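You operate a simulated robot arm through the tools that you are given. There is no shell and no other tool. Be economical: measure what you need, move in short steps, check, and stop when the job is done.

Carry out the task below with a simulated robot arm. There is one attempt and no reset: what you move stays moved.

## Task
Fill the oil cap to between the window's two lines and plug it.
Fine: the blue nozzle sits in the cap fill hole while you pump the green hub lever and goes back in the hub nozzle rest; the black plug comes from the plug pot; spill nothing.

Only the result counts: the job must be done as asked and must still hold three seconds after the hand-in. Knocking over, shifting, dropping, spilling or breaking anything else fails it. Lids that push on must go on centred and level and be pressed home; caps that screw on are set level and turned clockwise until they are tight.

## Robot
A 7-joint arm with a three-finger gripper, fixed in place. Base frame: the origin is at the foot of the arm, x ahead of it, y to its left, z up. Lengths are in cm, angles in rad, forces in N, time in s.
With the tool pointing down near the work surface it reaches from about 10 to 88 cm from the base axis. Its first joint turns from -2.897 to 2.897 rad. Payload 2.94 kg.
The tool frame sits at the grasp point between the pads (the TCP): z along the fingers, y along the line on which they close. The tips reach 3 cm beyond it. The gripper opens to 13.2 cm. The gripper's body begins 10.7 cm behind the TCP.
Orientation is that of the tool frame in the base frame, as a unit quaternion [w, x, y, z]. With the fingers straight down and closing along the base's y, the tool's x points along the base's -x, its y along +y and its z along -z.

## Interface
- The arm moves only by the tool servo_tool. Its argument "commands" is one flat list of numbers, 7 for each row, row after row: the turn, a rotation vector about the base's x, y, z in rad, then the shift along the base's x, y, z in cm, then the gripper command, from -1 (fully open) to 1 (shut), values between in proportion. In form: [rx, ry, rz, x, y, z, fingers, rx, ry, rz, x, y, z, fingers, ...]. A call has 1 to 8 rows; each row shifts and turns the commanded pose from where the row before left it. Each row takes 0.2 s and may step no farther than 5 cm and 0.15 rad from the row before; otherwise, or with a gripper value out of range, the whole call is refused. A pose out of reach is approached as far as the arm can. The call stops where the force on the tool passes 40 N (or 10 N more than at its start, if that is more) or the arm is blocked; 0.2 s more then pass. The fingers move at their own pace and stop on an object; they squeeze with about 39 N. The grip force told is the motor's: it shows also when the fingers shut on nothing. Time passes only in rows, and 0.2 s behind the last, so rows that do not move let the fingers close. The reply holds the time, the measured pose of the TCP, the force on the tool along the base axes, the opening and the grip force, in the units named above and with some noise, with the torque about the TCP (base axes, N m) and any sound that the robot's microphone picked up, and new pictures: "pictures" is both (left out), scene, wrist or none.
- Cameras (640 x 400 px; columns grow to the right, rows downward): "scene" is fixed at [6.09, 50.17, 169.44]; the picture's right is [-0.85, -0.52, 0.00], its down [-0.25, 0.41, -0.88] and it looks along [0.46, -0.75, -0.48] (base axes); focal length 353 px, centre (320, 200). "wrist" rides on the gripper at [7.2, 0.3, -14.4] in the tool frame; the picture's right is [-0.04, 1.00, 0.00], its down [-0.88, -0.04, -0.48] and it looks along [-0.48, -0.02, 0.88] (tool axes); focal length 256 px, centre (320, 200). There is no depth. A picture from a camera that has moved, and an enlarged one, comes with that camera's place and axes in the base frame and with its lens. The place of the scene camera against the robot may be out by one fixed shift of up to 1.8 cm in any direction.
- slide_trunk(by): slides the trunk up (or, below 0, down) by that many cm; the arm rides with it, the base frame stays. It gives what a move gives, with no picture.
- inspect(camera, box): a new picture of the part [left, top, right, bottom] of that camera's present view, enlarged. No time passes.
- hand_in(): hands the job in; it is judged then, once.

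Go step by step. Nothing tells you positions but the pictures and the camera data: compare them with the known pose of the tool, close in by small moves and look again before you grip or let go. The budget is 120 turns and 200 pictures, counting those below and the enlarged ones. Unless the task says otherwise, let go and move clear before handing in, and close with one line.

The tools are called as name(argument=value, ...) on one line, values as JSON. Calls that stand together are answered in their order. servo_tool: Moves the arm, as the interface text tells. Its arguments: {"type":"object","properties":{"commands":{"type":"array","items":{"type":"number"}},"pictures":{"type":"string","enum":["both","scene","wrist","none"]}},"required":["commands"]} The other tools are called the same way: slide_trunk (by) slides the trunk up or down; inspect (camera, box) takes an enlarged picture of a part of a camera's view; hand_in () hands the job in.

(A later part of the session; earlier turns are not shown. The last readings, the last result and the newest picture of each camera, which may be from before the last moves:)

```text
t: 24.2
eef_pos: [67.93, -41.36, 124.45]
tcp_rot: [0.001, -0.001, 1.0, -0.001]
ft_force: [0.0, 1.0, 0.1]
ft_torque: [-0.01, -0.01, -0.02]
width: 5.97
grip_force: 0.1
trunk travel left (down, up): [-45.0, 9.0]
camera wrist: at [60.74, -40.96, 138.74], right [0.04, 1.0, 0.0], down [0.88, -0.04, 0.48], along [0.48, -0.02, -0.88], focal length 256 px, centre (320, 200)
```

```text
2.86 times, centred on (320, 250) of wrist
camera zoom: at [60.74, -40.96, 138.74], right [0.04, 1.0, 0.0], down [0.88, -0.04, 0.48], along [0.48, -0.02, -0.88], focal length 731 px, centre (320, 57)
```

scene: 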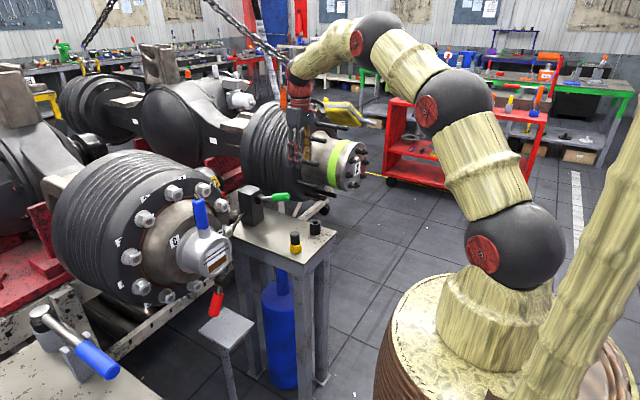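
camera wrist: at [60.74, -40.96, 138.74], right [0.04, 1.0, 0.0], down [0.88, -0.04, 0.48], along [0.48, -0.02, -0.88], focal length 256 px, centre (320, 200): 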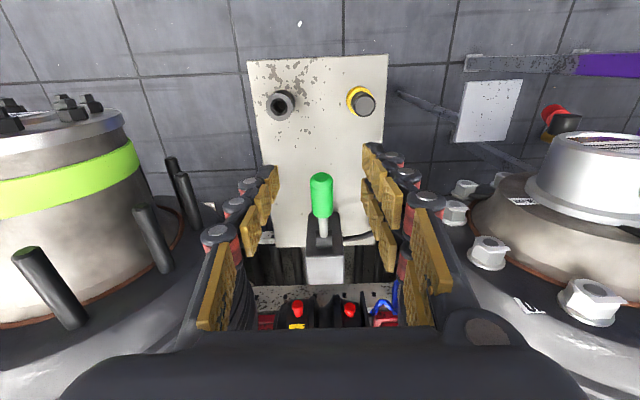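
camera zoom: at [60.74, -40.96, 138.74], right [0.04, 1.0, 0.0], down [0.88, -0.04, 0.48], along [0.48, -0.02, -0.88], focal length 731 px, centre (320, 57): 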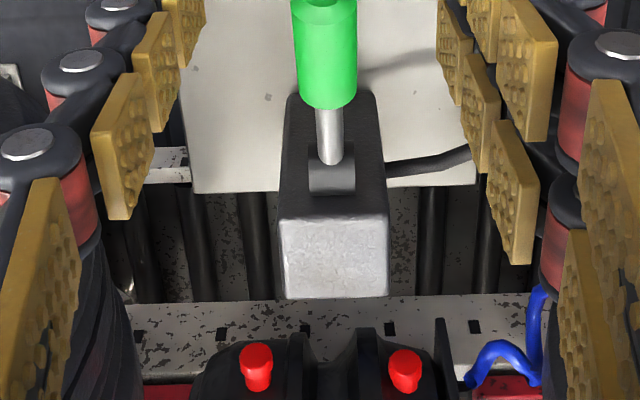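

The lever handle is centred in y between the fingers. I'll come down straddling it.

servo_tool(commands=[0, 0, 0, 2.2, -0.05, -3, 0.1, 0, 0, 0, 2.2, 0, -3, 0.1, 0, 0, 0, 2.2, 0, -3, 0.1, 0, 0, 0, 2, 0, -3, 0.1, 0, 0, 0, 0, 0, 0, 0.1])

inspect(camera="scene", box=[200, 120, 360, 260])

```text
t: 25.4
eef_pos: [76.43, -41.61, 112.46]
tcp_rot: [0.0, 0.0, 1.0, 0.0]
ft_force: [0.0, -1.1, -0.3]
ft_torque: [0.01, -0.04, -0.01]
width: 5.95
grip_force: 0.0
trunk travel left (down, up): [-45.0, 9.0]
camera wrist: at [69.28, -41.16, 126.7], right [0.04, 1.0, 0.0], down [0.88, -0.04, 0.48], along [0.48, -0.02, -0.88], focal length 256 px, centre (320, 200)
```

scene: 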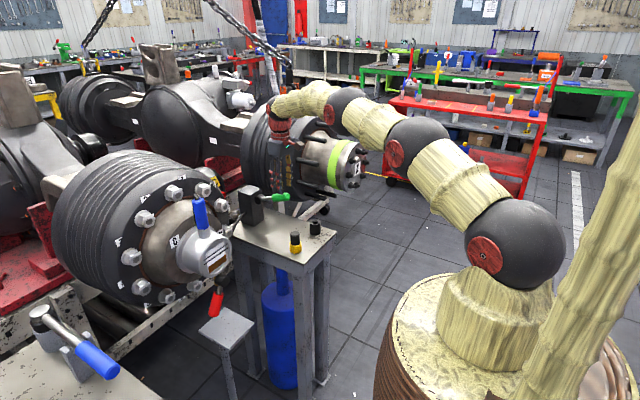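
wrist: 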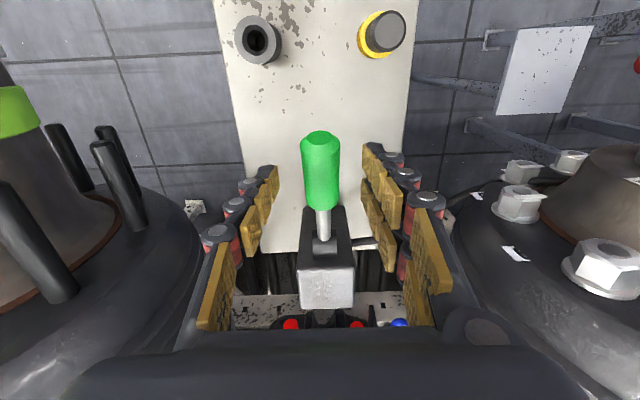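

```text
2.86 times, centred on (280, 190) of scene
camera zoom: at [6.09, 50.17, 169.44], right [-0.85, -0.52, 0.0], down [-0.25, 0.41, -0.88], along [0.46, -0.75, -0.48], focal length 1008 px, centre (434, 229)
```

zoom: 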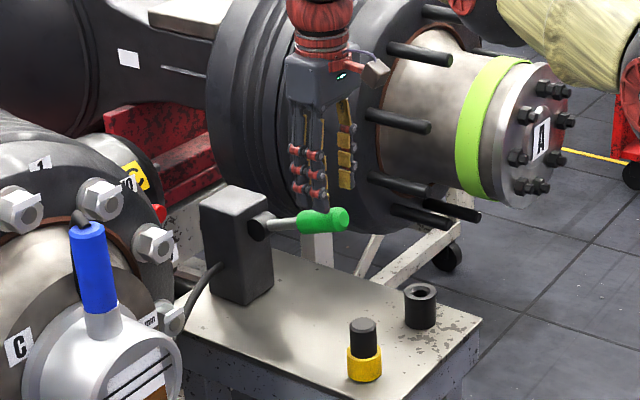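

Lever geometry: pivot at about (88.4,-41.4,101.7), handle end at about (74.2,107), raised about 20°. I'll go down to TCP z of 106 and grip.

servo_tool(commands=[0, 0, 0, 0.3, 0.1, -3.2, 0.1, 0, 0, 0, 0, 0, -3.2, 0.1, 0, 0, 0, 0, 0, 0, 0.1])

inspect(camera="scene", box=[240, 150, 320, 230])

```text
t: 26.2
eef_pos: [76.86, -41.4, 105.86]
tcp_rot: [0.0, 0.0, 1.0, 0.0]
ft_force: [0.4, -0.5, -0.2]
ft_torque: [0.02, 0.01, 0.03]
width: 5.93
grip_force: 0.1
trunk travel left (down, up): [-45.0, 9.0]
camera wrist: at [69.67, -41.02, 120.18], right [0.04, 1.0, 0.0], down [0.88, -0.04, 0.48], along [0.48, -0.02, -0.88], focal length 256 px, centre (320, 200)
```

scene: 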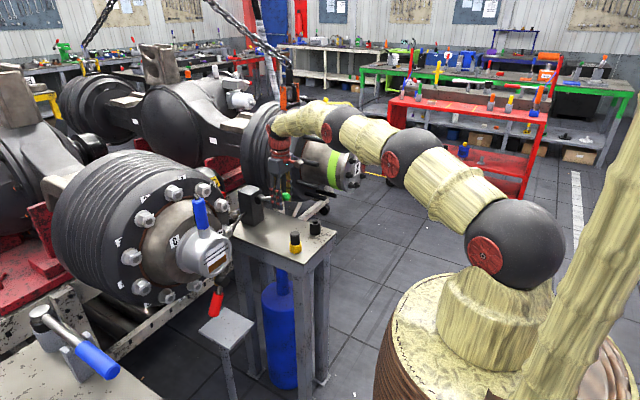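
wrist: 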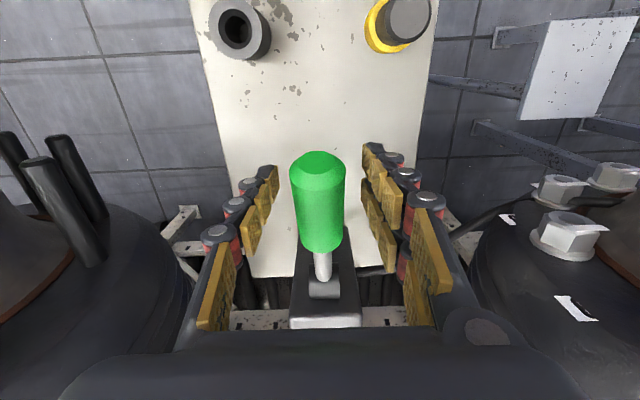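

```text
5.00 times, centred on (280, 190) of scene
camera zoom: at [6.09, 50.17, 169.44], right [-0.85, -0.52, 0.0], down [-0.25, 0.41, -0.88], along [0.46, -0.75, -0.48], focal length 1765 px, centre (520, 250)
```

zoom: 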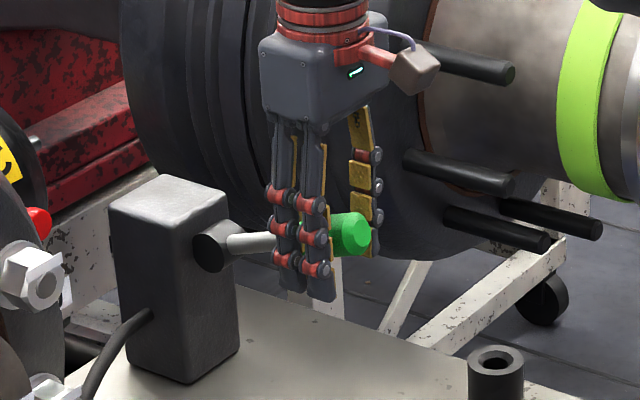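

The fingers straddle the handle. I'll close on it.

servo_tool(commands=[0, 0, 0, 0, 0, -0.3, 0.1, 0, 0, 0, 0, 0, 0, 1, 0, 0, 0, 0, 0, 0, 1, 0, 0, 0, 0, 0, 0, 1, 0, 0, 0, 0, 0, 0, 1], pictures="wrist")

```text
t: 27.4
eef_pos: [76.81, -41.49, 105.63]
tcp_rot: [0.0, 0.0, 1.0, 0.0]
ft_force: [0.1, -2.6, -0.6]
ft_torque: [-0.2, -0.03, -0.07]
width: 2.98
grip_force: 33.0
trunk travel left (down, up): [-45.0, 9.0]
camera wrist: at [69.65, -41.06, 119.83], right [0.04, 1.0, 0.0], down [0.88, -0.04, 0.48], along [0.47, -0.02, -0.88], focal length 256 px, centre (320, 200)
```

wrist: 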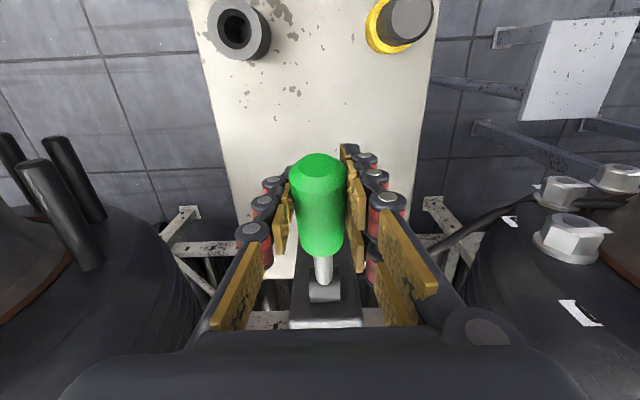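

Gripped. I'll swing the lever down along its arc and watch force and level.

servo_tool(commands=[0, -0.12, 0, -0.39, 0, -1.41, 1, 0, -0.12, 0, -0.23, 0, -1.45, 1, 0, -0.12, 0, -0.05, 0, -1.46, 1], pictures="none")

inspect(camera="scene", box=[180, 160, 340, 280])

```text
t: 28.2
eef_pos: [76.21, -41.48, 101.31]
tcp_rot: [0.179, 0.0, 0.984, 0.0]
ft_force: [6.5, -7.4, -6.5]
ft_torque: [0.46, 0.95, 0.11]
width: 2.96
grip_force: 44.6
trunk travel left (down, up): [-45.0, 9.0]
```

```text
3.33 times, centred on (260, 220) of scene
camera zoom: at [6.09, 50.17, 169.44], right [-0.85, -0.52, 0.0], down [-0.25, 0.41, -0.88], along [0.46, -0.75, -0.48], focal length 1177 px, centre (520, 133)
```

zoom: 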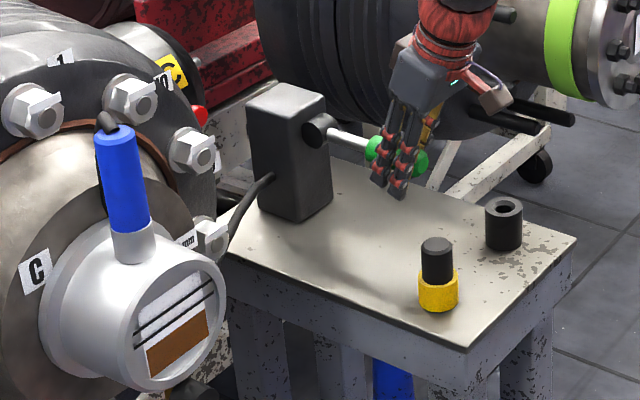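

The lever moves with me at modest force. I'll check the window.

inspect(camera="scene", box=[198, 235, 238, 285])

```text
8.00 times, centred on (218, 260) of scene
camera zoom: at [6.09, 50.17, 169.44], right [-0.85, -0.52, 0.0], down [-0.25, 0.41, -0.88], along [0.46, -0.75, -0.48], focal length 2824 px, centre (1136, -280)
```

zoom: 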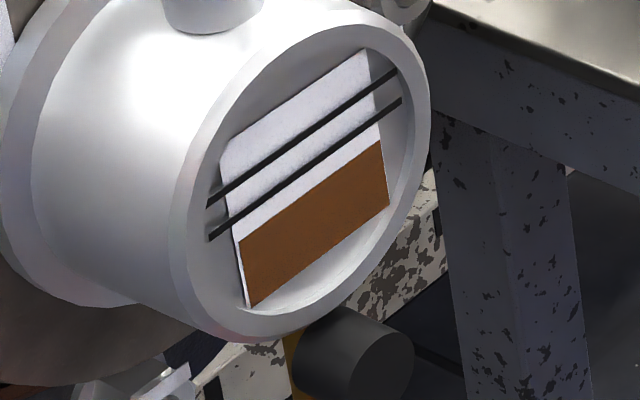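

The level has risen a little. I'll continue the downstroke.

servo_tool(commands=[0, -0.12, 0, 0.13, 0.05, -1.46, 1, 0, -0.12, 0, 0.25, 0.05, -1.44, 1, 0, -0.12, 0, 0.43, 0, -1.4, 1], pictures="none")

inspect(camera="scene", box=[198, 235, 238, 285])

inspect(camera="scene", box=[180, 160, 340, 280])

```text
t: 29.0
eef_pos: [77.42, -41.38, 98.14]
tcp_rot: [0.358, -0.001, 0.934, -0.004]
ft_force: [-7.3, 0.9, 44.3]
ft_torque: [-1.29, -1.23, -0.25]
width: 3.05
grip_force: 44.4
trunk travel left (down, up): [-45.0, 9.0]
```

```text
8.00 times, centred on (218, 260) of scene
camera zoom: at [6.09, 50.17, 169.44], right [-0.85, -0.52, 0.0], down [-0.25, 0.41, -0.88], along [0.46, -0.75, -0.48], focal length 2824 px, centre (1136, -280)
```

zoom: 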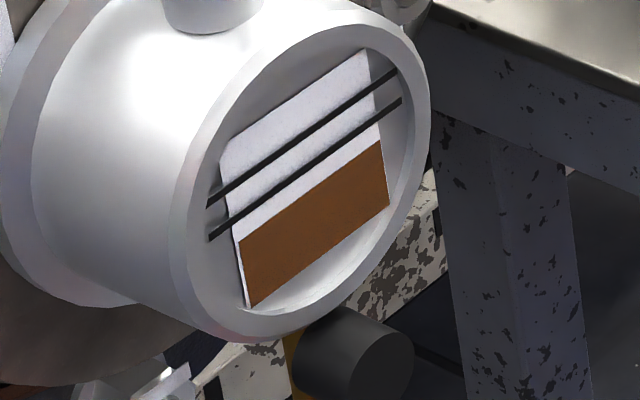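

```text
3.33 times, centred on (260, 220) of scene
camera zoom: at [6.09, 50.17, 169.44], right [-0.85, -0.52, 0.0], down [-0.25, 0.41, -0.88], along [0.46, -0.75, -0.48], focal length 1177 px, centre (520, 133)
```

zoom: 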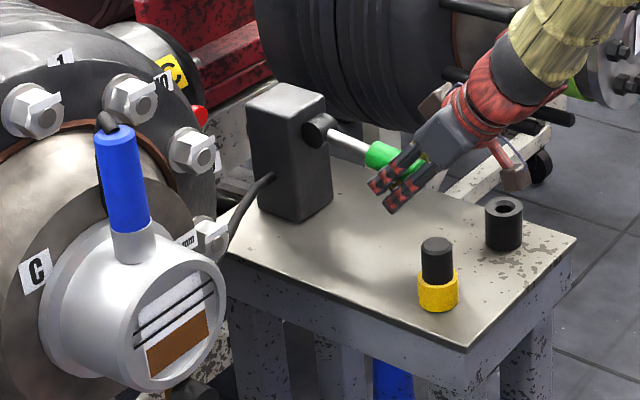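

The lever reached its bottom stop and the level is a bit higher. I'll raise the lever along the arc to complete the stroke and look again.

servo_tool(commands=[0, 0.12, 0, -0.31, 0, 1.24, 1, 0, 0.12, 0, -0.18, 0, 1.27, 1, 0, 0.12, 0, -0.04, 0, 1.28, 1, 0, 0.12, 0, 0.1, 0, 1.28, 1, 0, 0.12, 0, 0.22, 0, 1.26, 1], pictures="none")

inspect(camera="scene", box=[198, 235, 238, 285])

inspect(camera="scene", box=[180, 160, 340, 280])

```text
t: 30.2
eef_pos: [76.04, -41.26, 103.22]
tcp_rot: [0.054, 0.001, 0.999, 0.003]
ft_force: [-41.6, 0.5, 2.0]
ft_torque: [-0.28, -1.25, -0.38]
width: 2.95
grip_force: 43.7
trunk travel left (down, up): [-45.0, 9.0]
```

```text
8.00 times, centred on (218, 260) of scene
camera zoom: at [6.09, 50.17, 169.44], right [-0.85, -0.52, 0.0], down [-0.25, 0.41, -0.88], along [0.46, -0.75, -0.48], focal length 2824 px, centre (1136, -280)
```

zoom: 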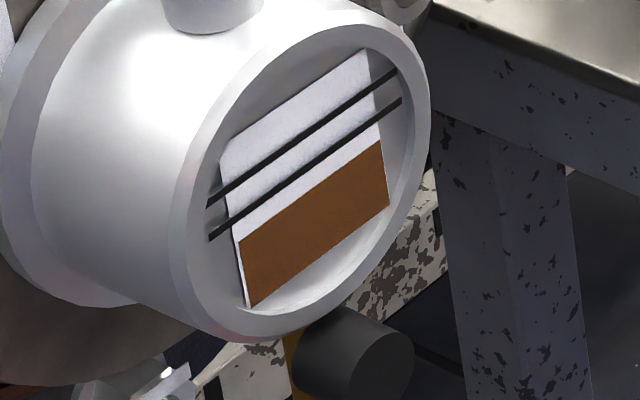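

```text
3.33 times, centred on (260, 220) of scene
camera zoom: at [6.09, 50.17, 169.44], right [-0.85, -0.52, 0.0], down [-0.25, 0.41, -0.88], along [0.46, -0.75, -0.48], focal length 1177 px, centre (520, 133)
```

zoom: 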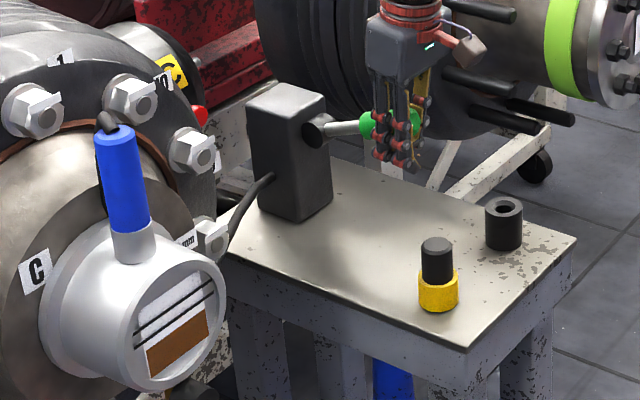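

There is a side load from my arc mismatch, and the level hasn't clearly changed yet. I'll open to relax and see where the lever goes.

servo_tool(commands=[0, 0, 0, 0, 0, 0, 0.1, 0, 0, 0, 0, 0, 0, 0.1, 0, 0, 0, 0, 0, 0, 0.1, 0, 0, 0, 0, 0, 0, 0.1], pictures="wrist")

inspect(camera="scene", box=[180, 160, 340, 280])

```text
t: 31.2
eef_pos: [76.94, -41.51, 103.52]
tcp_rot: [0.06, 0.001, 0.998, -0.001]
ft_force: [-0.2, 0.2, -0.3]
ft_torque: [-0.01, -0.04, 0.01]
width: 6.05
grip_force: 0.2
trunk travel left (down, up): [-45.0, 9.0]
camera wrist: at [68.09, -40.96, 116.79], right [0.04, 1.0, 0.01], down [0.82, -0.04, 0.58], along [0.58, -0.02, -0.82], focal length 256 px, centre (320, 200)
```

wrist: 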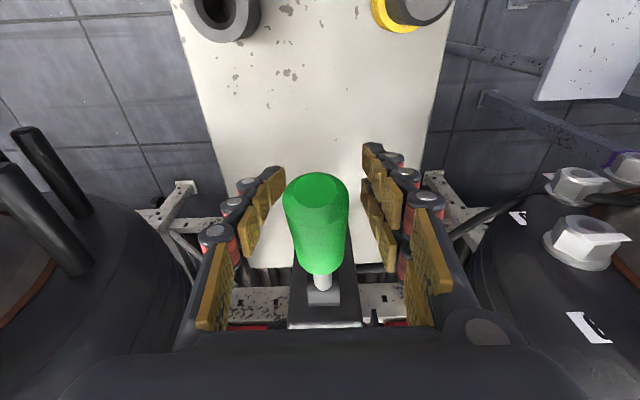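

```text
3.33 times, centred on (260, 220) of scene
camera zoom: at [6.09, 50.17, 169.44], right [-0.85, -0.52, 0.0], down [-0.25, 0.41, -0.88], along [0.46, -0.75, -0.48], focal length 1177 px, centre (520, 133)
```

zoom: 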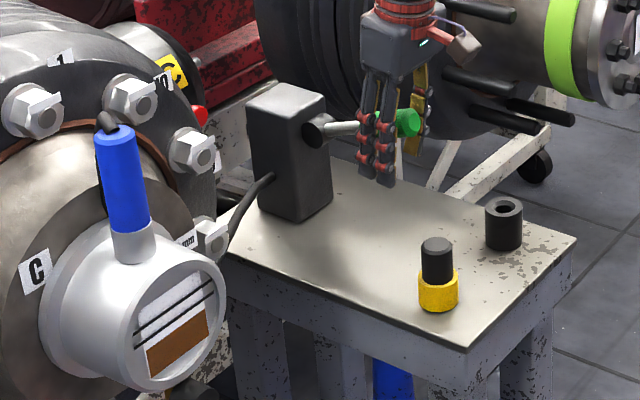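

The lever springs back up by itself, so pressing it down is enough. I'll check the level precisely.

inspect(camera="scene", box=[198, 235, 238, 285])

```text
8.00 times, centred on (218, 260) of scene
camera zoom: at [6.09, 50.17, 169.44], right [-0.85, -0.52, 0.0], down [-0.25, 0.41, -0.88], along [0.46, -0.75, -0.48], focal length 2824 px, centre (1136, -280)
```

zoom: 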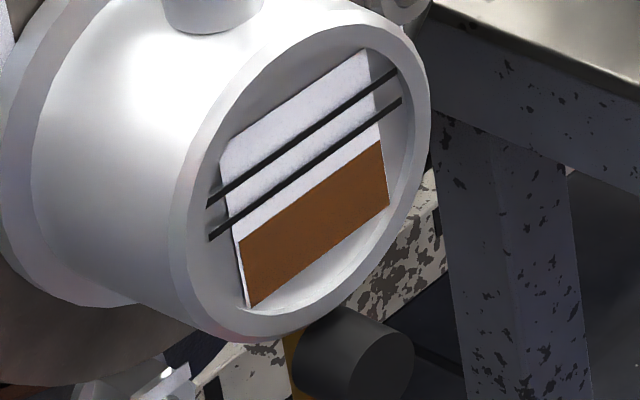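

The level is unchanged, so I probably slid along the handle instead of making a full stroke. I'll rise, shut the fingers and press straight down on the green handle.

servo_tool(commands=[0, 0.06, 0, 0, 0, 3, 0.1, 0, 0.06, 0, 0, 0, 3, 0.1, 0, 0, 0, 0, 0, 3, 0.1, 0, 0, 0, 0, 0, 0.5, 1, 0, 0, 0, 0, 0, 0, 1, 0, 0, 0, 0, 0, 0, 1, 0, 0, 0, 0, 0, 0, 1], pictures="wrist")

inspect(camera="scene", box=[240, 150, 320, 230])

```text
t: 32.8
eef_pos: [76.88, -41.25, 113.19]
tcp_rot: [0.0, 0.0, 1.0, 0.0]
ft_force: [-0.7, 0.1, -0.5]
ft_torque: [-0.01, -0.04, -0.02]
width: 0.01
grip_force: 10.7
trunk travel left (down, up): [-45.0, 9.0]
camera wrist: at [69.73, -41.0, 127.36], right [0.04, 1.0, 0.0], down [0.88, -0.04, 0.48], along [0.47, -0.02, -0.88], focal length 256 px, centre (320, 200)
```

wrist: 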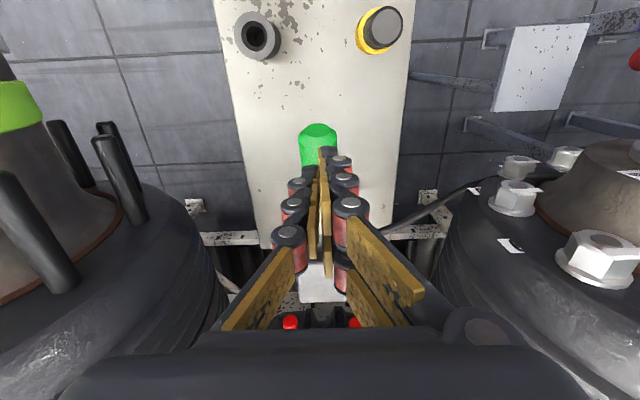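

```text
5.00 times, centred on (280, 190) of scene
camera zoom: at [6.09, 50.17, 169.44], right [-0.85, -0.52, 0.0], down [-0.25, 0.41, -0.88], along [0.46, -0.75, -0.48], focal length 1765 px, centre (520, 250)
```

zoom: 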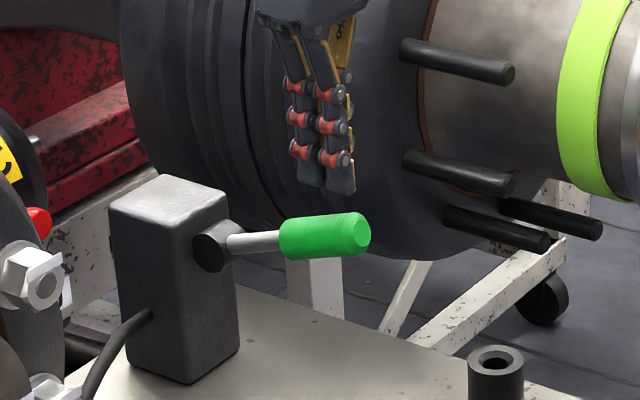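

I'll press the lever down with the closed fingertips.

servo_tool(commands=[0, 0, 0, -0.3, 0, -2, 1, 0, 0, 0, 0, 0, -2, 1, 0, 0, 0, 0, 0, -1.5, 1, 0, 0, 0, 0, 0, -1.5, 1, 0, 0, 0, 0, 0, -1.5, 1, 0, 0, 0, 0, 0, -1.5, 1], pictures="none")

inspect(camera="scene", box=[180, 160, 340, 280])

```text
t: 34.2
eef_pos: [77.01, -41.5, 105.24]
tcp_rot: [0.007, -0.001, 1.0, -0.004]
ft_force: [-10.8, 8.1, 20.9]
ft_torque: [0.17, -0.14, 0.42]
width: 0.0
grip_force: 28.3
trunk travel left (down, up): [-45.0, 9.0]
stopped in row 6: the force on the tool passed its limit at 49 N (the readings are from after the stop); the commanded pose is now the measured one
```

```text
3.33 times, centred on (260, 220) of scene
camera zoom: at [6.09, 50.17, 169.44], right [-0.85, -0.52, 0.0], down [-0.25, 0.41, -0.88], along [0.46, -0.75, -0.48], focal length 1177 px, centre (520, 133)
```

zoom: 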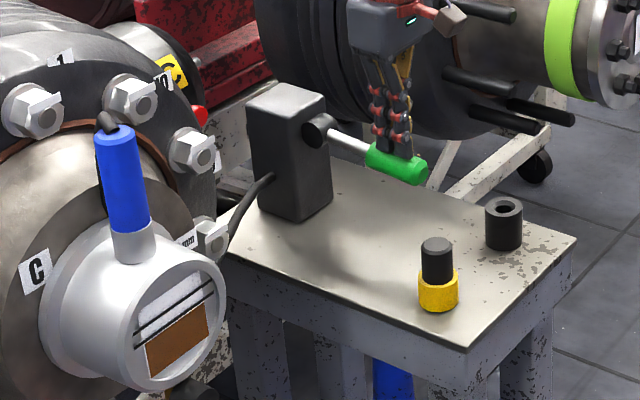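

This time it is a full stroke to the stop. I'll check the level.

inspect(camera="scene", box=[198, 235, 238, 285])

```text
8.00 times, centred on (218, 260) of scene
camera zoom: at [6.09, 50.17, 169.44], right [-0.85, -0.52, 0.0], down [-0.25, 0.41, -0.88], along [0.46, -0.75, -0.48], focal length 2824 px, centre (1136, -280)
```

zoom: 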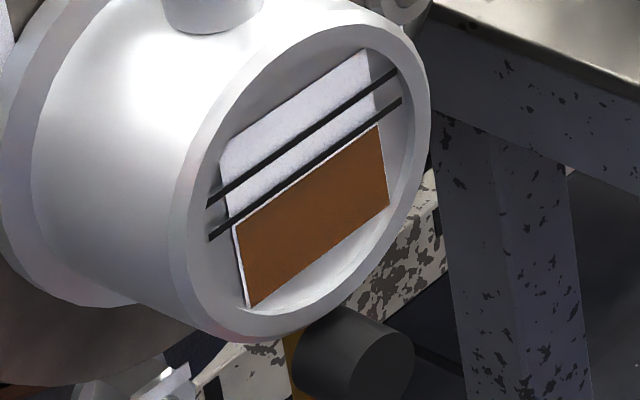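

One full stroke raises the level by about half the gap between the lines, and it is now just under the lower line. I'll do one more full stroke.

servo_tool(commands=[0, 0, 0, -0.2, 0, 2, 1, 0, 0, 0, -0.3, 0, 2, 1, 0, 0, 0, 0, 0, 2, 1, 0, 0, 0, 0, 0, 2, 1, 0, 0, 0, 0, 0, 0, 1, 0, 0, 0, 0, 0, 0, 1], pictures="none")

servo_tool(commands=[0, 0, 0, 0, 0, -2, 1, 0, 0, 0, 0, 0, -2, 1, 0, 0, 0, 0, 0, -1.5, 1, 0, 0, 0, 0, 0, -1.5, 1, 0, 0, 0, 0, 0, -1.5, 1, 0, 0, 0, 0, 0, -1.5, 1], pictures="none")

inspect(camera="scene", box=[198, 235, 238, 285])

```text
t: 35.6
eef_pos: [76.59, -41.5, 112.61]
tcp_rot: [0.004, 0.0, 1.0, -0.003]
ft_force: [-0.3, 0.7, 0.4]
ft_torque: [0.02, 0.01, -0.03]
width: 0.01
grip_force: 28.5
trunk travel left (down, up): [-45.0, 9.0]
```

```text
t: 36.9
eef_pos: [76.55, -41.62, 105.19]
tcp_rot: [0.012, -0.001, 1.0, -0.006]
ft_force: [-13.4, 10.5, 23.4]
ft_torque: [0.23, -0.14, 0.49]
width: 0.0
grip_force: 29.0
trunk travel left (down, up): [-45.0, 9.0]
stopped in row 6: the force on the tool passed its limit at 50 N (the readings are from after the stop); the commanded pose is now the measured one
```

```text
8.00 times, centred on (218, 260) of scene
camera zoom: at [6.09, 50.17, 169.44], right [-0.85, -0.52, 0.0], down [-0.25, 0.41, -0.88], along [0.46, -0.75, -0.48], focal length 2824 px, centre (1136, -280)
```

zoom: 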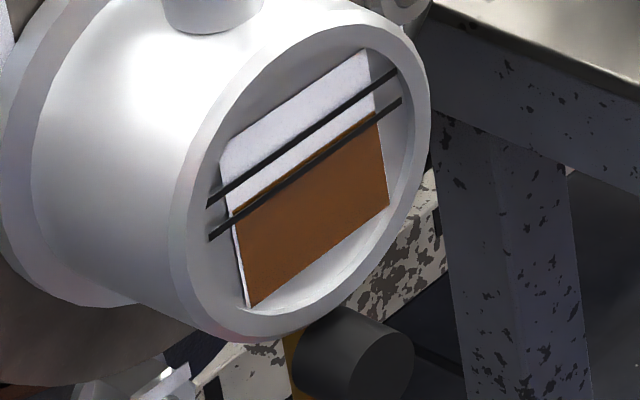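

The level now shows just above the lower line from this angle. The view is oblique, so I'll check it with the wrist camera from the front.

servo_tool(commands=[0, 0, 0, 0, 0, 4, 1, 0, 0, 0, 0, 0, 4.5, 1, 0, 0, 0, -3, 1, 3, 1, 0, 0, 0, -4, 3, 0, 1, 0, -0.1, 0, -4, 3, 0, -1, 0, -0.1, 0, -4, 3, 0, -1, 0, -0.1, 0, -4, 3, 0, -1, 0, -0.1, 0, -2, 4, 0, -1], pictures="none")

servo_tool(commands=[0, -0.1, 0, 0, 4, -1, -1, 0, -0.1, 0, 0, 4, -1, -1, 0, -0.1, 0, 0, 4, -1.5, -1, 0, -0.1, 0, 0, 4, -1.5, -1, 0, -0.1, 0, 0, 4, -2, -1, 0, 0, 0, 0, 1.3, -2, -1, 0, 0, 0, 0, 0, 0, -1])

inspect(camera="wrist", box=[260, 130, 380, 230])

```text
t: 38.7
eef_pos: [55.61, -24.8, 116.1]
tcp_rot: [0.208, 0.0, 0.978, -0.006]
ft_force: [0.0, 0.4, 0.8]
ft_torque: [0.01, 0.01, -0.02]
width: 7.02
grip_force: 0.1
trunk travel left (down, up): [-45.0, 9.0]
```

```text
t: 40.3
eef_pos: [55.8, -5.83, 107.65]
tcp_rot: [0.442, 0.002, 0.897, 0.007]
ft_force: [0.5, 0.2, -1.2]
ft_torque: [-0.02, 0.02, 0.0]
width: 13.21
grip_force: 0.1
out of reach, approached as far as the arm can: row 5, 6
trunk travel left (down, up): [-45.0, 9.0]
camera wrist: at [40.15, -5.37, 110.58], right [0.03, 1.0, 0.05], down [0.16, -0.05, 0.99], along [0.99, -0.02, -0.16], focal length 256 px, centre (320, 200)
```

scene: 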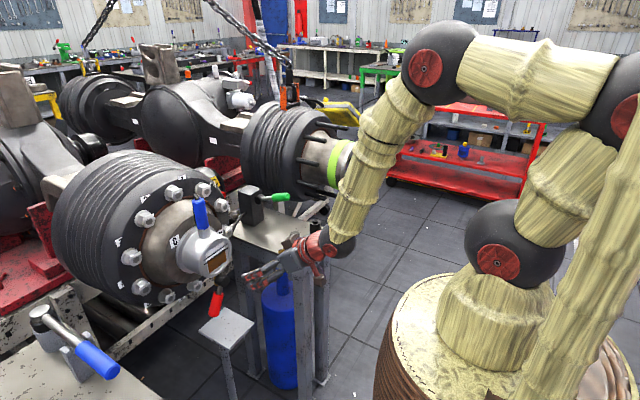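
wrist: 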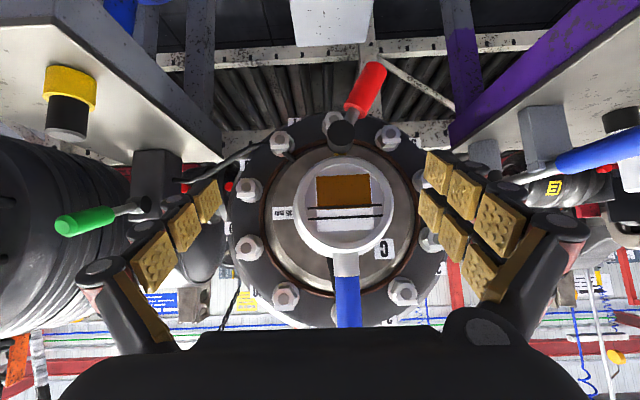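

```text
4.00 times, centred on (320, 180) of wrist
camera zoom: at [40.15, -5.37, 110.58], right [0.03, 1.0, 0.05], down [0.16, -0.05, 0.99], along [0.99, -0.02, -0.16], focal length 1024 px, centre (320, 280)
```

zoom: 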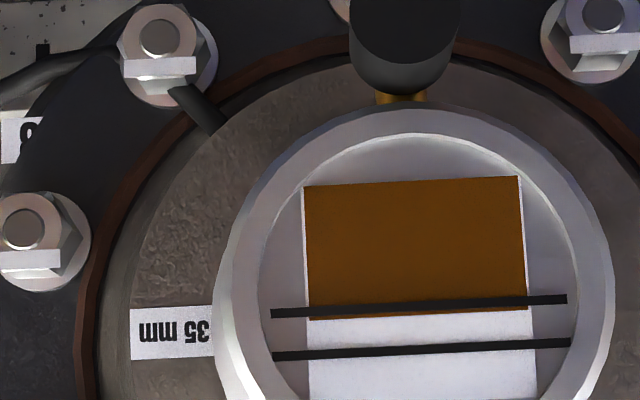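

From the front (the image is upside down), the level sits only about 0.2 of the way up between the lines. A stroke adds about 0.44, so one more should land near 0.64, which is more central. I'm going back to the lever.

servo_tool(commands=[0, 0.1, 0, 0, -3, 2, -1, 0, 0.1, 0, 0, -4, 2, -1, 0, 0.1, 0, 0, -4, 1.5, -1, 0, 0.1, 0, 0, -4, 1.5, -1, 0, 0.1, 0, 0, -4, 1, 1, 0, 0.1, 0, 0, -4, 1, 1, 0, 0.1, 0, 2, -4, 0, 1, 0, 0.1, 0, 4, -3, 0, 1], pictures="none")

servo_tool(commands=[0, 0.1, 0, 4, -2.5, 0, 1, 0, 0, 0, 3, -2, 0, 1, 0, 0, 0, 0, 0, 0, 1], pictures="none")

```text
t: 42.1
eef_pos: [61.81, -36.12, 116.7]
tcp_rot: [0.056, 0.002, 0.998, -0.004]
ft_force: [0.7, 0.0, 0.0]
ft_torque: [0.0, 0.03, -0.02]
width: 6.0
grip_force: 1.3
trunk travel left (down, up): [-45.0, 9.0]
```

```text
t: 42.9
eef_pos: [68.83, -40.23, 116.72]
tcp_rot: [0.009, 0.001, 1.0, -0.004]
ft_force: [-0.6, -0.3, 0.5]
ft_torque: [0.0, 0.0, -0.01]
width: 0.02
grip_force: 1.7
trunk travel left (down, up): [-45.0, 9.0]
```

servo_tool(commands=[0, 0.018, 0, 4, -0.6, -1.5, 1, 0, 0, 0, 3.75, -0.6, -2, 1, 0, 0, 0, 0, 0, 0, 1])

inspect(camera="scene", box=[240, 150, 320, 230])

```text
t: 43.7
eef_pos: [76.8, -41.5, 113.55]
tcp_rot: [0.002, 0.0, 1.0, -0.004]
ft_force: [-0.1, 0.2, 0.1]
ft_torque: [-0.01, -0.04, -0.04]
width: 0.0
grip_force: 28.2
trunk travel left (down, up): [-45.0, 9.0]
camera wrist: at [69.65, -40.92, 127.73], right [0.04, 1.0, -0.01], down [0.88, -0.03, 0.48], along [0.48, -0.03, -0.88], focal length 256 px, centre (320, 200)
```

scene: 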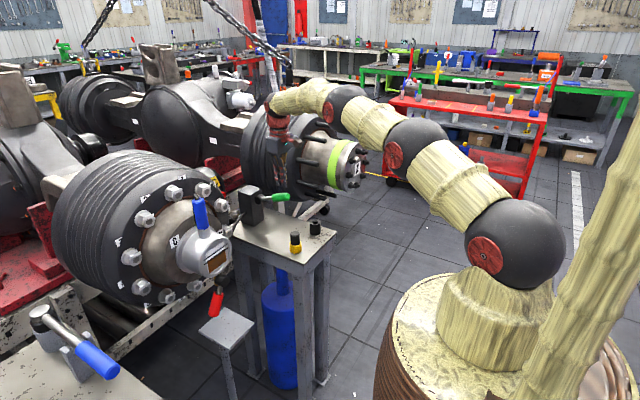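
wrist: 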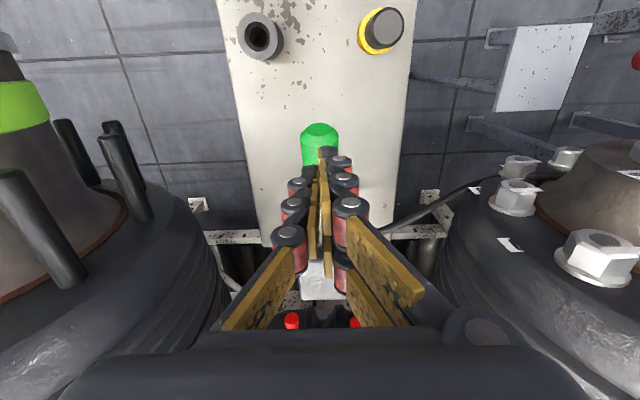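

```text
5.00 times, centred on (280, 190) of scene
camera zoom: at [6.09, 50.17, 169.44], right [-0.85, -0.52, 0.0], down [-0.25, 0.41, -0.88], along [0.46, -0.75, -0.48], focal length 1765 px, centre (520, 250)
```

zoom: 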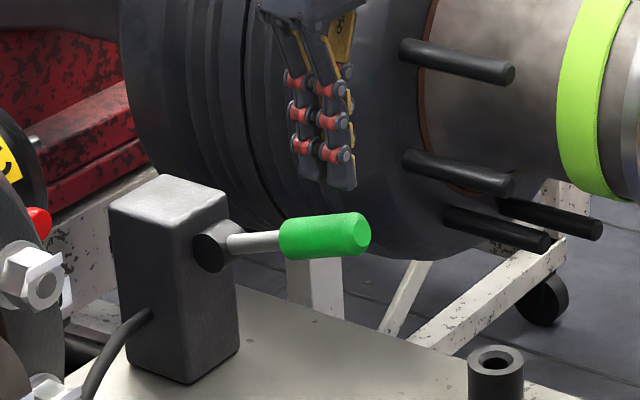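

The tool is in place above the handle, so I make one more stroke and rise.

servo_tool(commands=[0, 0, 0, -0.3, 0, -2, 1, 0, 0, 0, 0, 0, -2, 1, 0, 0, 0, 0, 0, -1.5, 1, 0, 0, 0, 0, 0, -1.5, 1, 0, 0, 0, 0, 0, -1.5, 1, 0, 0, 0, 0, 0, -1.5, 1], pictures="none")

servo_tool(commands=[0, 0, 0, -0.2, 0, 2, 1, 0, 0, 0, -0.3, 0, 2, 1, 0, 0, 0, 0, 0, 3, 1, 0, 0, 0, 0, 0, 4, 1, 0, 0, 0, -1, 0, 4, 1, 0, 0, 0, 0, 0, 0, 1], pictures="none")

inspect(camera="scene", box=[198, 235, 238, 285])

```text
t: 45.1
eef_pos: [76.9, -41.85, 105.2]
tcp_rot: [0.007, 0.0, 1.0, -0.008]
ft_force: [-7.0, 3.3, 18.8]
ft_torque: [0.18, -0.22, 0.03]
width: 0.0
grip_force: 28.9
trunk travel left (down, up): [-45.0, 9.0]
stopped in row 6: the force on the tool passed its limit at 49 N (the readings are from after the stop); the commanded pose is now the measured one
```

```text
t: 46.5
eef_pos: [75.43, -41.54, 119.82]
tcp_rot: [0.004, 0.0, 1.0, -0.006]
ft_force: [0.0, 0.2, 0.5]
ft_torque: [0.04, 0.01, 0.0]
width: 0.0
grip_force: 28.3
trunk travel left (down, up): [-45.0, 9.0]
```

```text
8.00 times, centred on (218, 260) of scene
camera zoom: at [6.09, 50.17, 169.44], right [-0.85, -0.52, 0.0], down [-0.25, 0.41, -0.88], along [0.46, -0.75, -0.48], focal length 2824 px, centre (1136, -280)
```

zoom: 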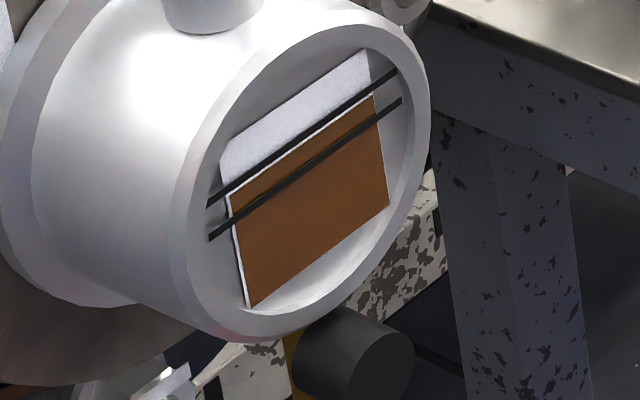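

The level sits between the two lines. Next I retrieve the nozzle: rise, turn -90° and return over it.

servo_tool(commands=[0, 0, 0, -2, 0, 4.5, 0.1, 0, 0, 0, -2, 0, 4.5, 0.1, 0, 0, 0, -2, 0, 4.5, 0.1, 0, 0, -0.1428, 0, 3.2, 0, 0.1, 0, 0, -0.1428, 0, 3.2, 0, 0.1, 0, 0, -0.1428, 0, 3.2, 0, 0.1, 0, 0, -0.1428, 0, 3.2, 0, 0.1, 0, 0, -0.1428, 0, 3.2, 0, 0.1], pictures="none")

servo_tool(commands=[0, 0, -0.1428, 0, 3.2, 0, 0.1, 0, 0, -0.1428, 0, 3.2, 0, 0.1, 0, 0, -0.1428, 1, 3.2, 0, 0.1, 0, 0, -0.1428, 1.5, 3.2, 0, 0.1, 0, 0, -0.1428, 1.5, 3.2, 0, 0.1, 0, 0, -0.1428, 1.5, 3.2, 0, 0.1, 0, 0, 0, 0, 0, 0, 0.1])

```text
t: 48.3
eef_pos: [69.16, -25.49, 133.23]
tcp_rot: [0.002, 0.35, 0.937, -0.009]
ft_force: [0.1, 0.0, -0.8]
ft_torque: [-0.05, 0.01, -0.01]
width: 5.94
grip_force: 0.2
trunk travel left (down, up): [-45.0, 9.0]
```

```text
t: 49.9
eef_pos: [75.01, -6.6, 133.52]
tcp_rot: [-0.001, 0.708, 0.707, -0.008]
ft_force: [0.5, -0.2, 0.2]
ft_torque: [0.03, 0.01, 0.0]
width: 5.94
grip_force: 0.0
trunk travel left (down, up): [-45.0, 9.0]
camera wrist: at [75.49, 0.89, 147.63], right [1.0, -0.04, -0.01], down [-0.03, -0.87, 0.48], along [-0.03, -0.48, -0.87], focal length 256 px, centre (320, 200)
```

scene: 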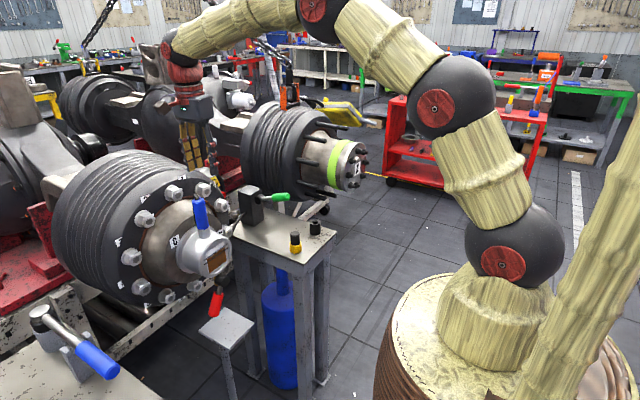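
wrist: 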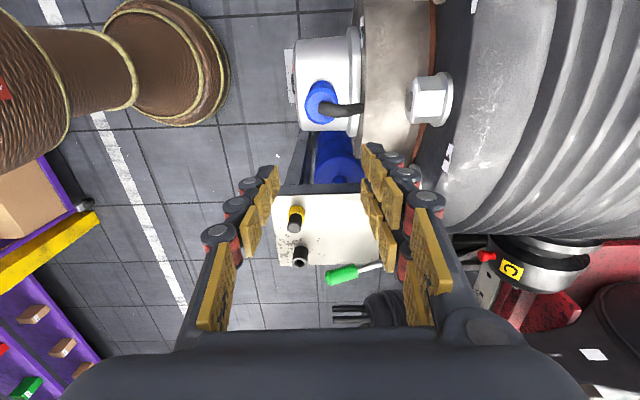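

I'll correct a slight tilt, then centre over the nozzle and check.

servo_tool(commands=[0.0113, -0.0113, 0, 0.1, 3.55, 0, 0.1, 0, 0, 0, 0, 0, -3, 0.1, 0, 0, 0, 0, 0, -3, 0.1, 0, 0, 0, 0, 0, 0, 0.1], pictures="wrist")

```text
t: 50.9
eef_pos: [75.06, -2.97, 127.23]
tcp_rot: [-0.002, 0.708, 0.706, 0.001]
ft_force: [0.0, -1.4, 0.0]
ft_torque: [-0.02, -0.02, 0.0]
width: 5.93
grip_force: 0.1
trunk travel left (down, up): [-45.0, 9.0]
camera wrist: at [75.39, 4.31, 141.5], right [1.0, -0.04, 0.0], down [-0.04, -0.88, 0.47], along [-0.02, -0.47, -0.88], focal length 256 px, centre (320, 200)
```

wrist: 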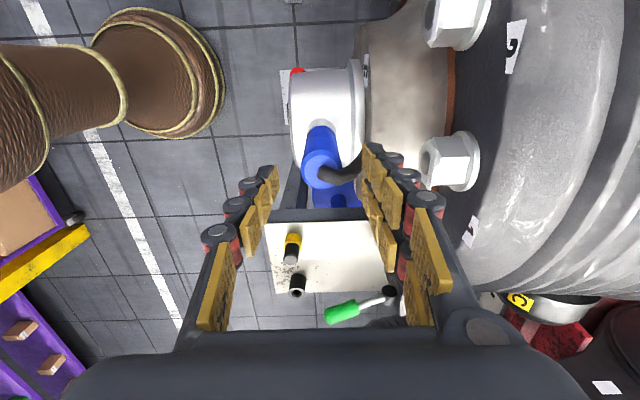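

The nozzle is centred; I'll descend and grip it.

servo_tool(commands=[0, 0, 0, 0.08, 0, -2.3, 0.1, 0, 0, 0, 0, 0, -2.4, 0.1, 0, 0, 0, 0, 0, -2.2, 0.1, 0, 0, 0, 0, 0, 0, 0.1], pictures="wrist")

inspect(camera="scene", box=[160, 180, 240, 280])

```text
t: 51.9
eef_pos: [75.13, -2.97, 120.24]
tcp_rot: [-0.003, 0.707, 0.707, 0.0]
ft_force: [0.3, 0.2, 0.7]
ft_torque: [-0.05, 0.02, 0.0]
width: 5.93
grip_force: 0.1
trunk travel left (down, up): [-45.0, 9.0]
camera wrist: at [75.45, 4.24, 134.46], right [1.0, -0.04, 0.0], down [-0.04, -0.88, 0.47], along [-0.02, -0.47, -0.88], focal length 256 px, centre (320, 200)
```

wrist: 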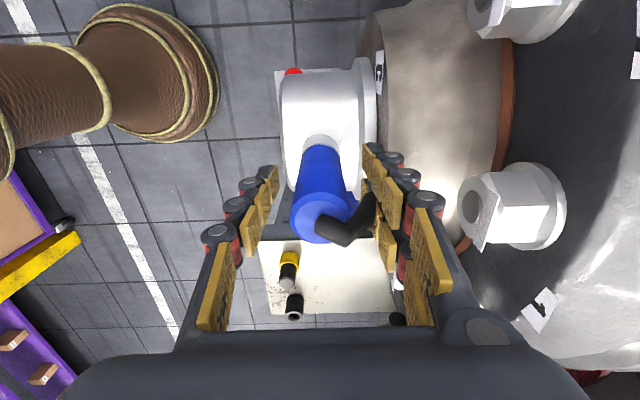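

```text
4.00 times, centred on (200, 230) of scene
camera zoom: at [6.09, 50.17, 169.44], right [-0.85, -0.52, 0.0], down [-0.25, 0.41, -0.88], along [0.46, -0.75, -0.48], focal length 1412 px, centre (800, 80)
```

zoom: 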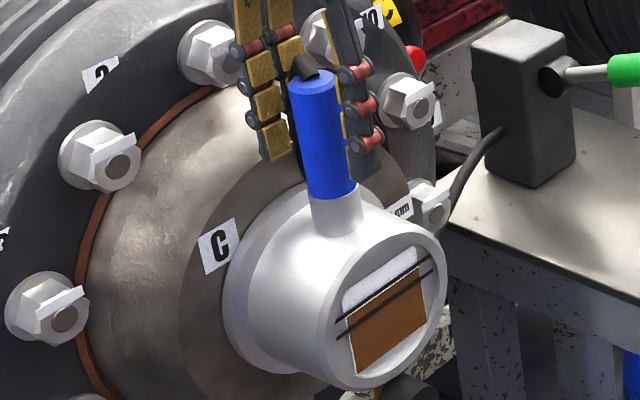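

Positions are good, so I'll grip and lift straight up.

servo_tool(commands=[0, 0, 0, 0, 0, 0, 1, 0, 0, 0, 0, 0, 0, 1, 0, 0, 0, 0, 0, 0, 1, 0, 0, 0, 0, 0, 0, 1, 0, 0, 0, 0, 0, 1, 1, 0, 0, 0, 0, 0, 1, 1, 0, 0, 0, 0, 0, 1.5, 1, 0, 0, 0, 0, 0, 2, 1], pictures="none")

inspect(camera="scene", box=[160, 180, 240, 280])

```text
t: 53.7
eef_pos: [75.0, -2.83, 125.84]
tcp_rot: [-0.002, 0.707, 0.707, 0.0]
ft_force: [-0.8, 0.2, -1.5]
ft_torque: [-0.01, -0.04, -0.01]
width: 2.99
grip_force: 39.2
trunk travel left (down, up): [-45.0, 9.0]
```

```text
4.00 times, centred on (200, 230) of scene
camera zoom: at [6.09, 50.17, 169.44], right [-0.85, -0.52, 0.0], down [-0.25, 0.41, -0.88], along [0.46, -0.75, -0.48], focal length 1412 px, centre (800, 80)
```

zoom: 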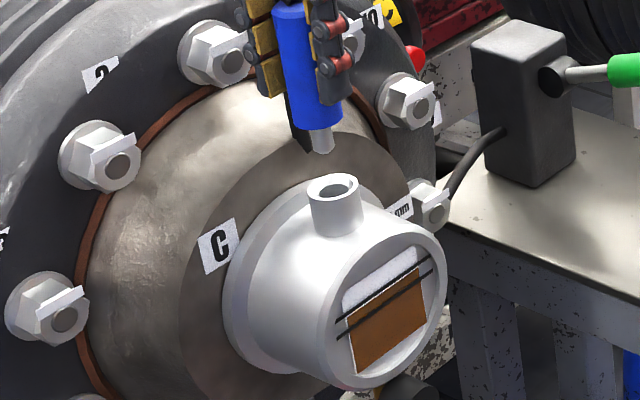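

It's out cleanly with no drips. I'll carry it back to the rest.

servo_tool(commands=[0, 0, 0, -2, -1, 2.5, 1, 0, 0, 0, -2, -4, 0, 1, 0, 0, 0, -2, -4.3, 0, 1, 0, 0, 0, -1.5, -4.3, 0, 1, 0, 0, 0, -0.5, -4.5, 0, 1, 0, 0, 0, 0, -4.5, 0, 1, 0, 0, 0, 0, -4.5, 0, 1, 0, 0, 0, 0, -4.5, 0, 1], pictures="none")

servo_tool(commands=[0, 0, 0, 0, -4.5, 0, 1, 0, 0, 0, 0, -4.5, 0, 1, 0, 0, 0, 0, -4.4, -2, 1, 0, 0, 0, 0, 0, -4, 1, 0, 0, 0, 0, 0, -4, 1, 0, 0, 0, 0, 0, -4, 1, 0, 0, 0, 0, 0, 0, 1], pictures="wrist")

```text
t: 55.5
eef_pos: [66.7, -34.79, 128.25]
tcp_rot: [-0.002, 0.706, 0.708, 0.0]
ft_force: [-0.3, 0.0, -1.2]
ft_torque: [0.08, 0.01, 0.0]
width: 2.98
grip_force: 38.6
trunk travel left (down, up): [-45.0, 9.0]
```

```text
t: 57.1
eef_pos: [66.93, -48.02, 114.09]
tcp_rot: [-0.001, 0.708, 0.706, -0.001]
ft_force: [-0.8, -0.3, -1.3]
ft_torque: [0.01, -0.01, 0.01]
width: 3.01
grip_force: 38.8
trunk travel left (down, up): [-45.0, 9.0]
camera wrist: at [67.23, -40.64, 128.33], right [1.0, -0.04, 0.0], down [-0.04, -0.88, 0.47], along [-0.02, -0.47, -0.88], focal length 256 px, centre (320, 200)
```

wrist: 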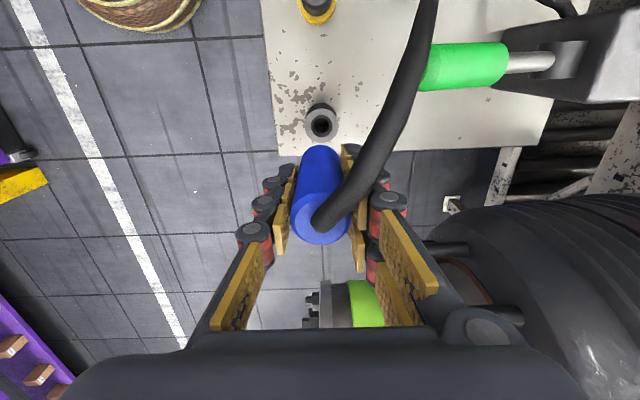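

Above the rest. I'll lower to just above its rim and check.

servo_tool(commands=[0, 0, 0, 0.05, 0, -3, 1, 0, 0, 0, 0, 0, -3, 1, 0, 0, 0, 0, 0, -3, 1, 0, 0, 0, 0, 0, 0, 1], pictures="none")

inspect(camera="scene", box=[292, 190, 340, 240])

inspect(camera="wrist", box=[260, 80, 380, 160])

```text
t: 58.1
eef_pos: [66.97, -48.23, 105.14]
tcp_rot: [-0.001, 0.706, 0.708, 0.0]
ft_force: [1.0, 0.8, -1.1]
ft_torque: [-0.05, -0.01, 0.02]
width: 3.01
grip_force: 39.0
trunk travel left (down, up): [-45.0, 9.0]
```

```text
8.00 times, centred on (316, 215) of scene
camera zoom: at [6.09, 50.17, 169.44], right [-0.85, -0.52, 0.0], down [-0.25, 0.41, -0.88], along [0.46, -0.75, -0.48], focal length 2824 px, centre (352, 80)
```

zoom: 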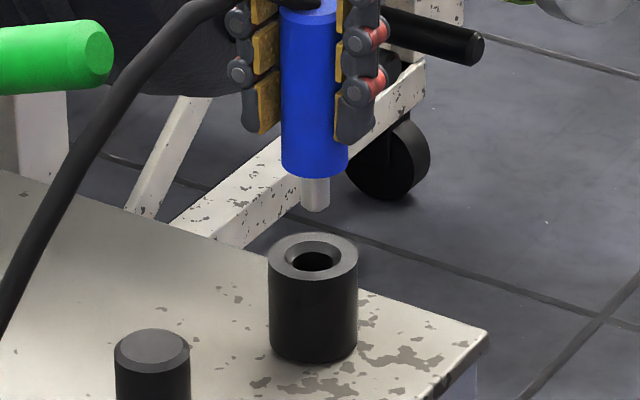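

```text
5.00 times, centred on (320, 120) of wrist
camera zoom: at [67.35, -40.96, 119.45], right [1.0, -0.04, 0.0], down [-0.04, -0.88, 0.47], along [-0.02, -0.47, -0.88], focal length 1280 px, centre (320, 600)
```

zoom: 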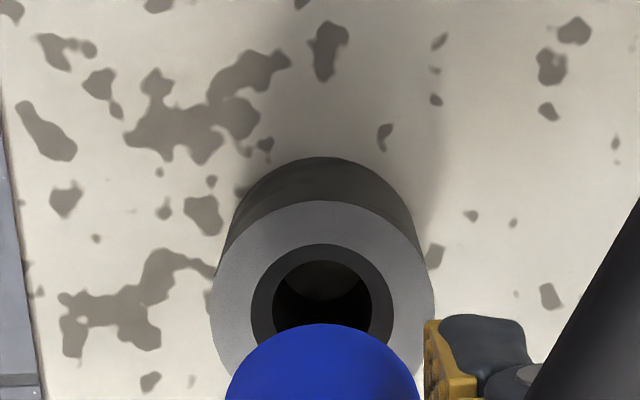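

The tip is aligned over the rest in both views. I'll lower until it seats.

servo_tool(commands=[0, 0, 0, 0, 0, -1.5, 1, 0, 0, 0, 0, 0, -1.2, 1, 0, 0, 0, 0, 0, -0.8, 1, 0, 0, 0, 0, 0, -0.7, 1, 0, 0, 0, 0, 0, -0.5, 1, 0, 0, 0, 0, 0, -0.4, 1], pictures="none")

inspect(camera="scene", box=[292, 190, 340, 240])

```text
t: 59.5
eef_pos: [67.08, -48.12, 100.18]
tcp_rot: [-0.002, 0.706, 0.708, 0.0]
ft_force: [0.4, -0.1, -1.4]
ft_torque: [-0.03, -0.02, 0.0]
width: 3.01
grip_force: 38.6
trunk travel left (down, up): [-45.0, 9.0]
```

```text
8.00 times, centred on (316, 215) of scene
camera zoom: at [6.09, 50.17, 169.44], right [-0.85, -0.52, 0.0], down [-0.25, 0.41, -0.88], along [0.46, -0.75, -0.48], focal length 2824 px, centre (352, 80)
```

zoom: 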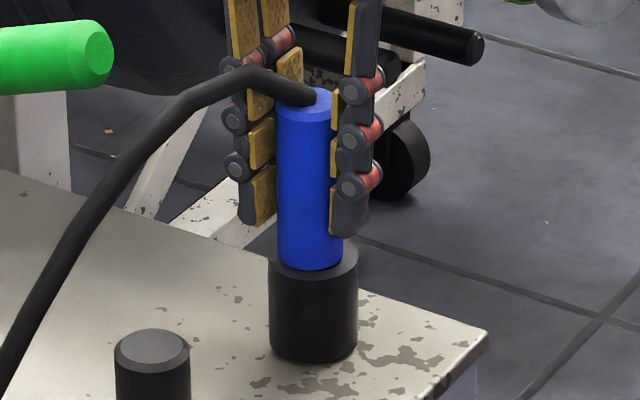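

Almost home; a bit lower until contact.

servo_tool(commands=[0, 0, 0, 0, -0.05, -0.2, 1, 0, 0, 0, 0, 0, -0.2, 1, 0, 0, 0, 0, 0, 0, 1], pictures="none")

```text
t: 60.3
eef_pos: [67.09, -48.01, 99.99]
tcp_rot: [0.0, 0.706, 0.708, 0.0]
ft_force: [0.6, 2.4, 11.6]
ft_torque: [0.24, 0.08, 0.0]
width: 2.98
grip_force: 38.4
trunk travel left (down, up): [-45.0, 9.0]
```

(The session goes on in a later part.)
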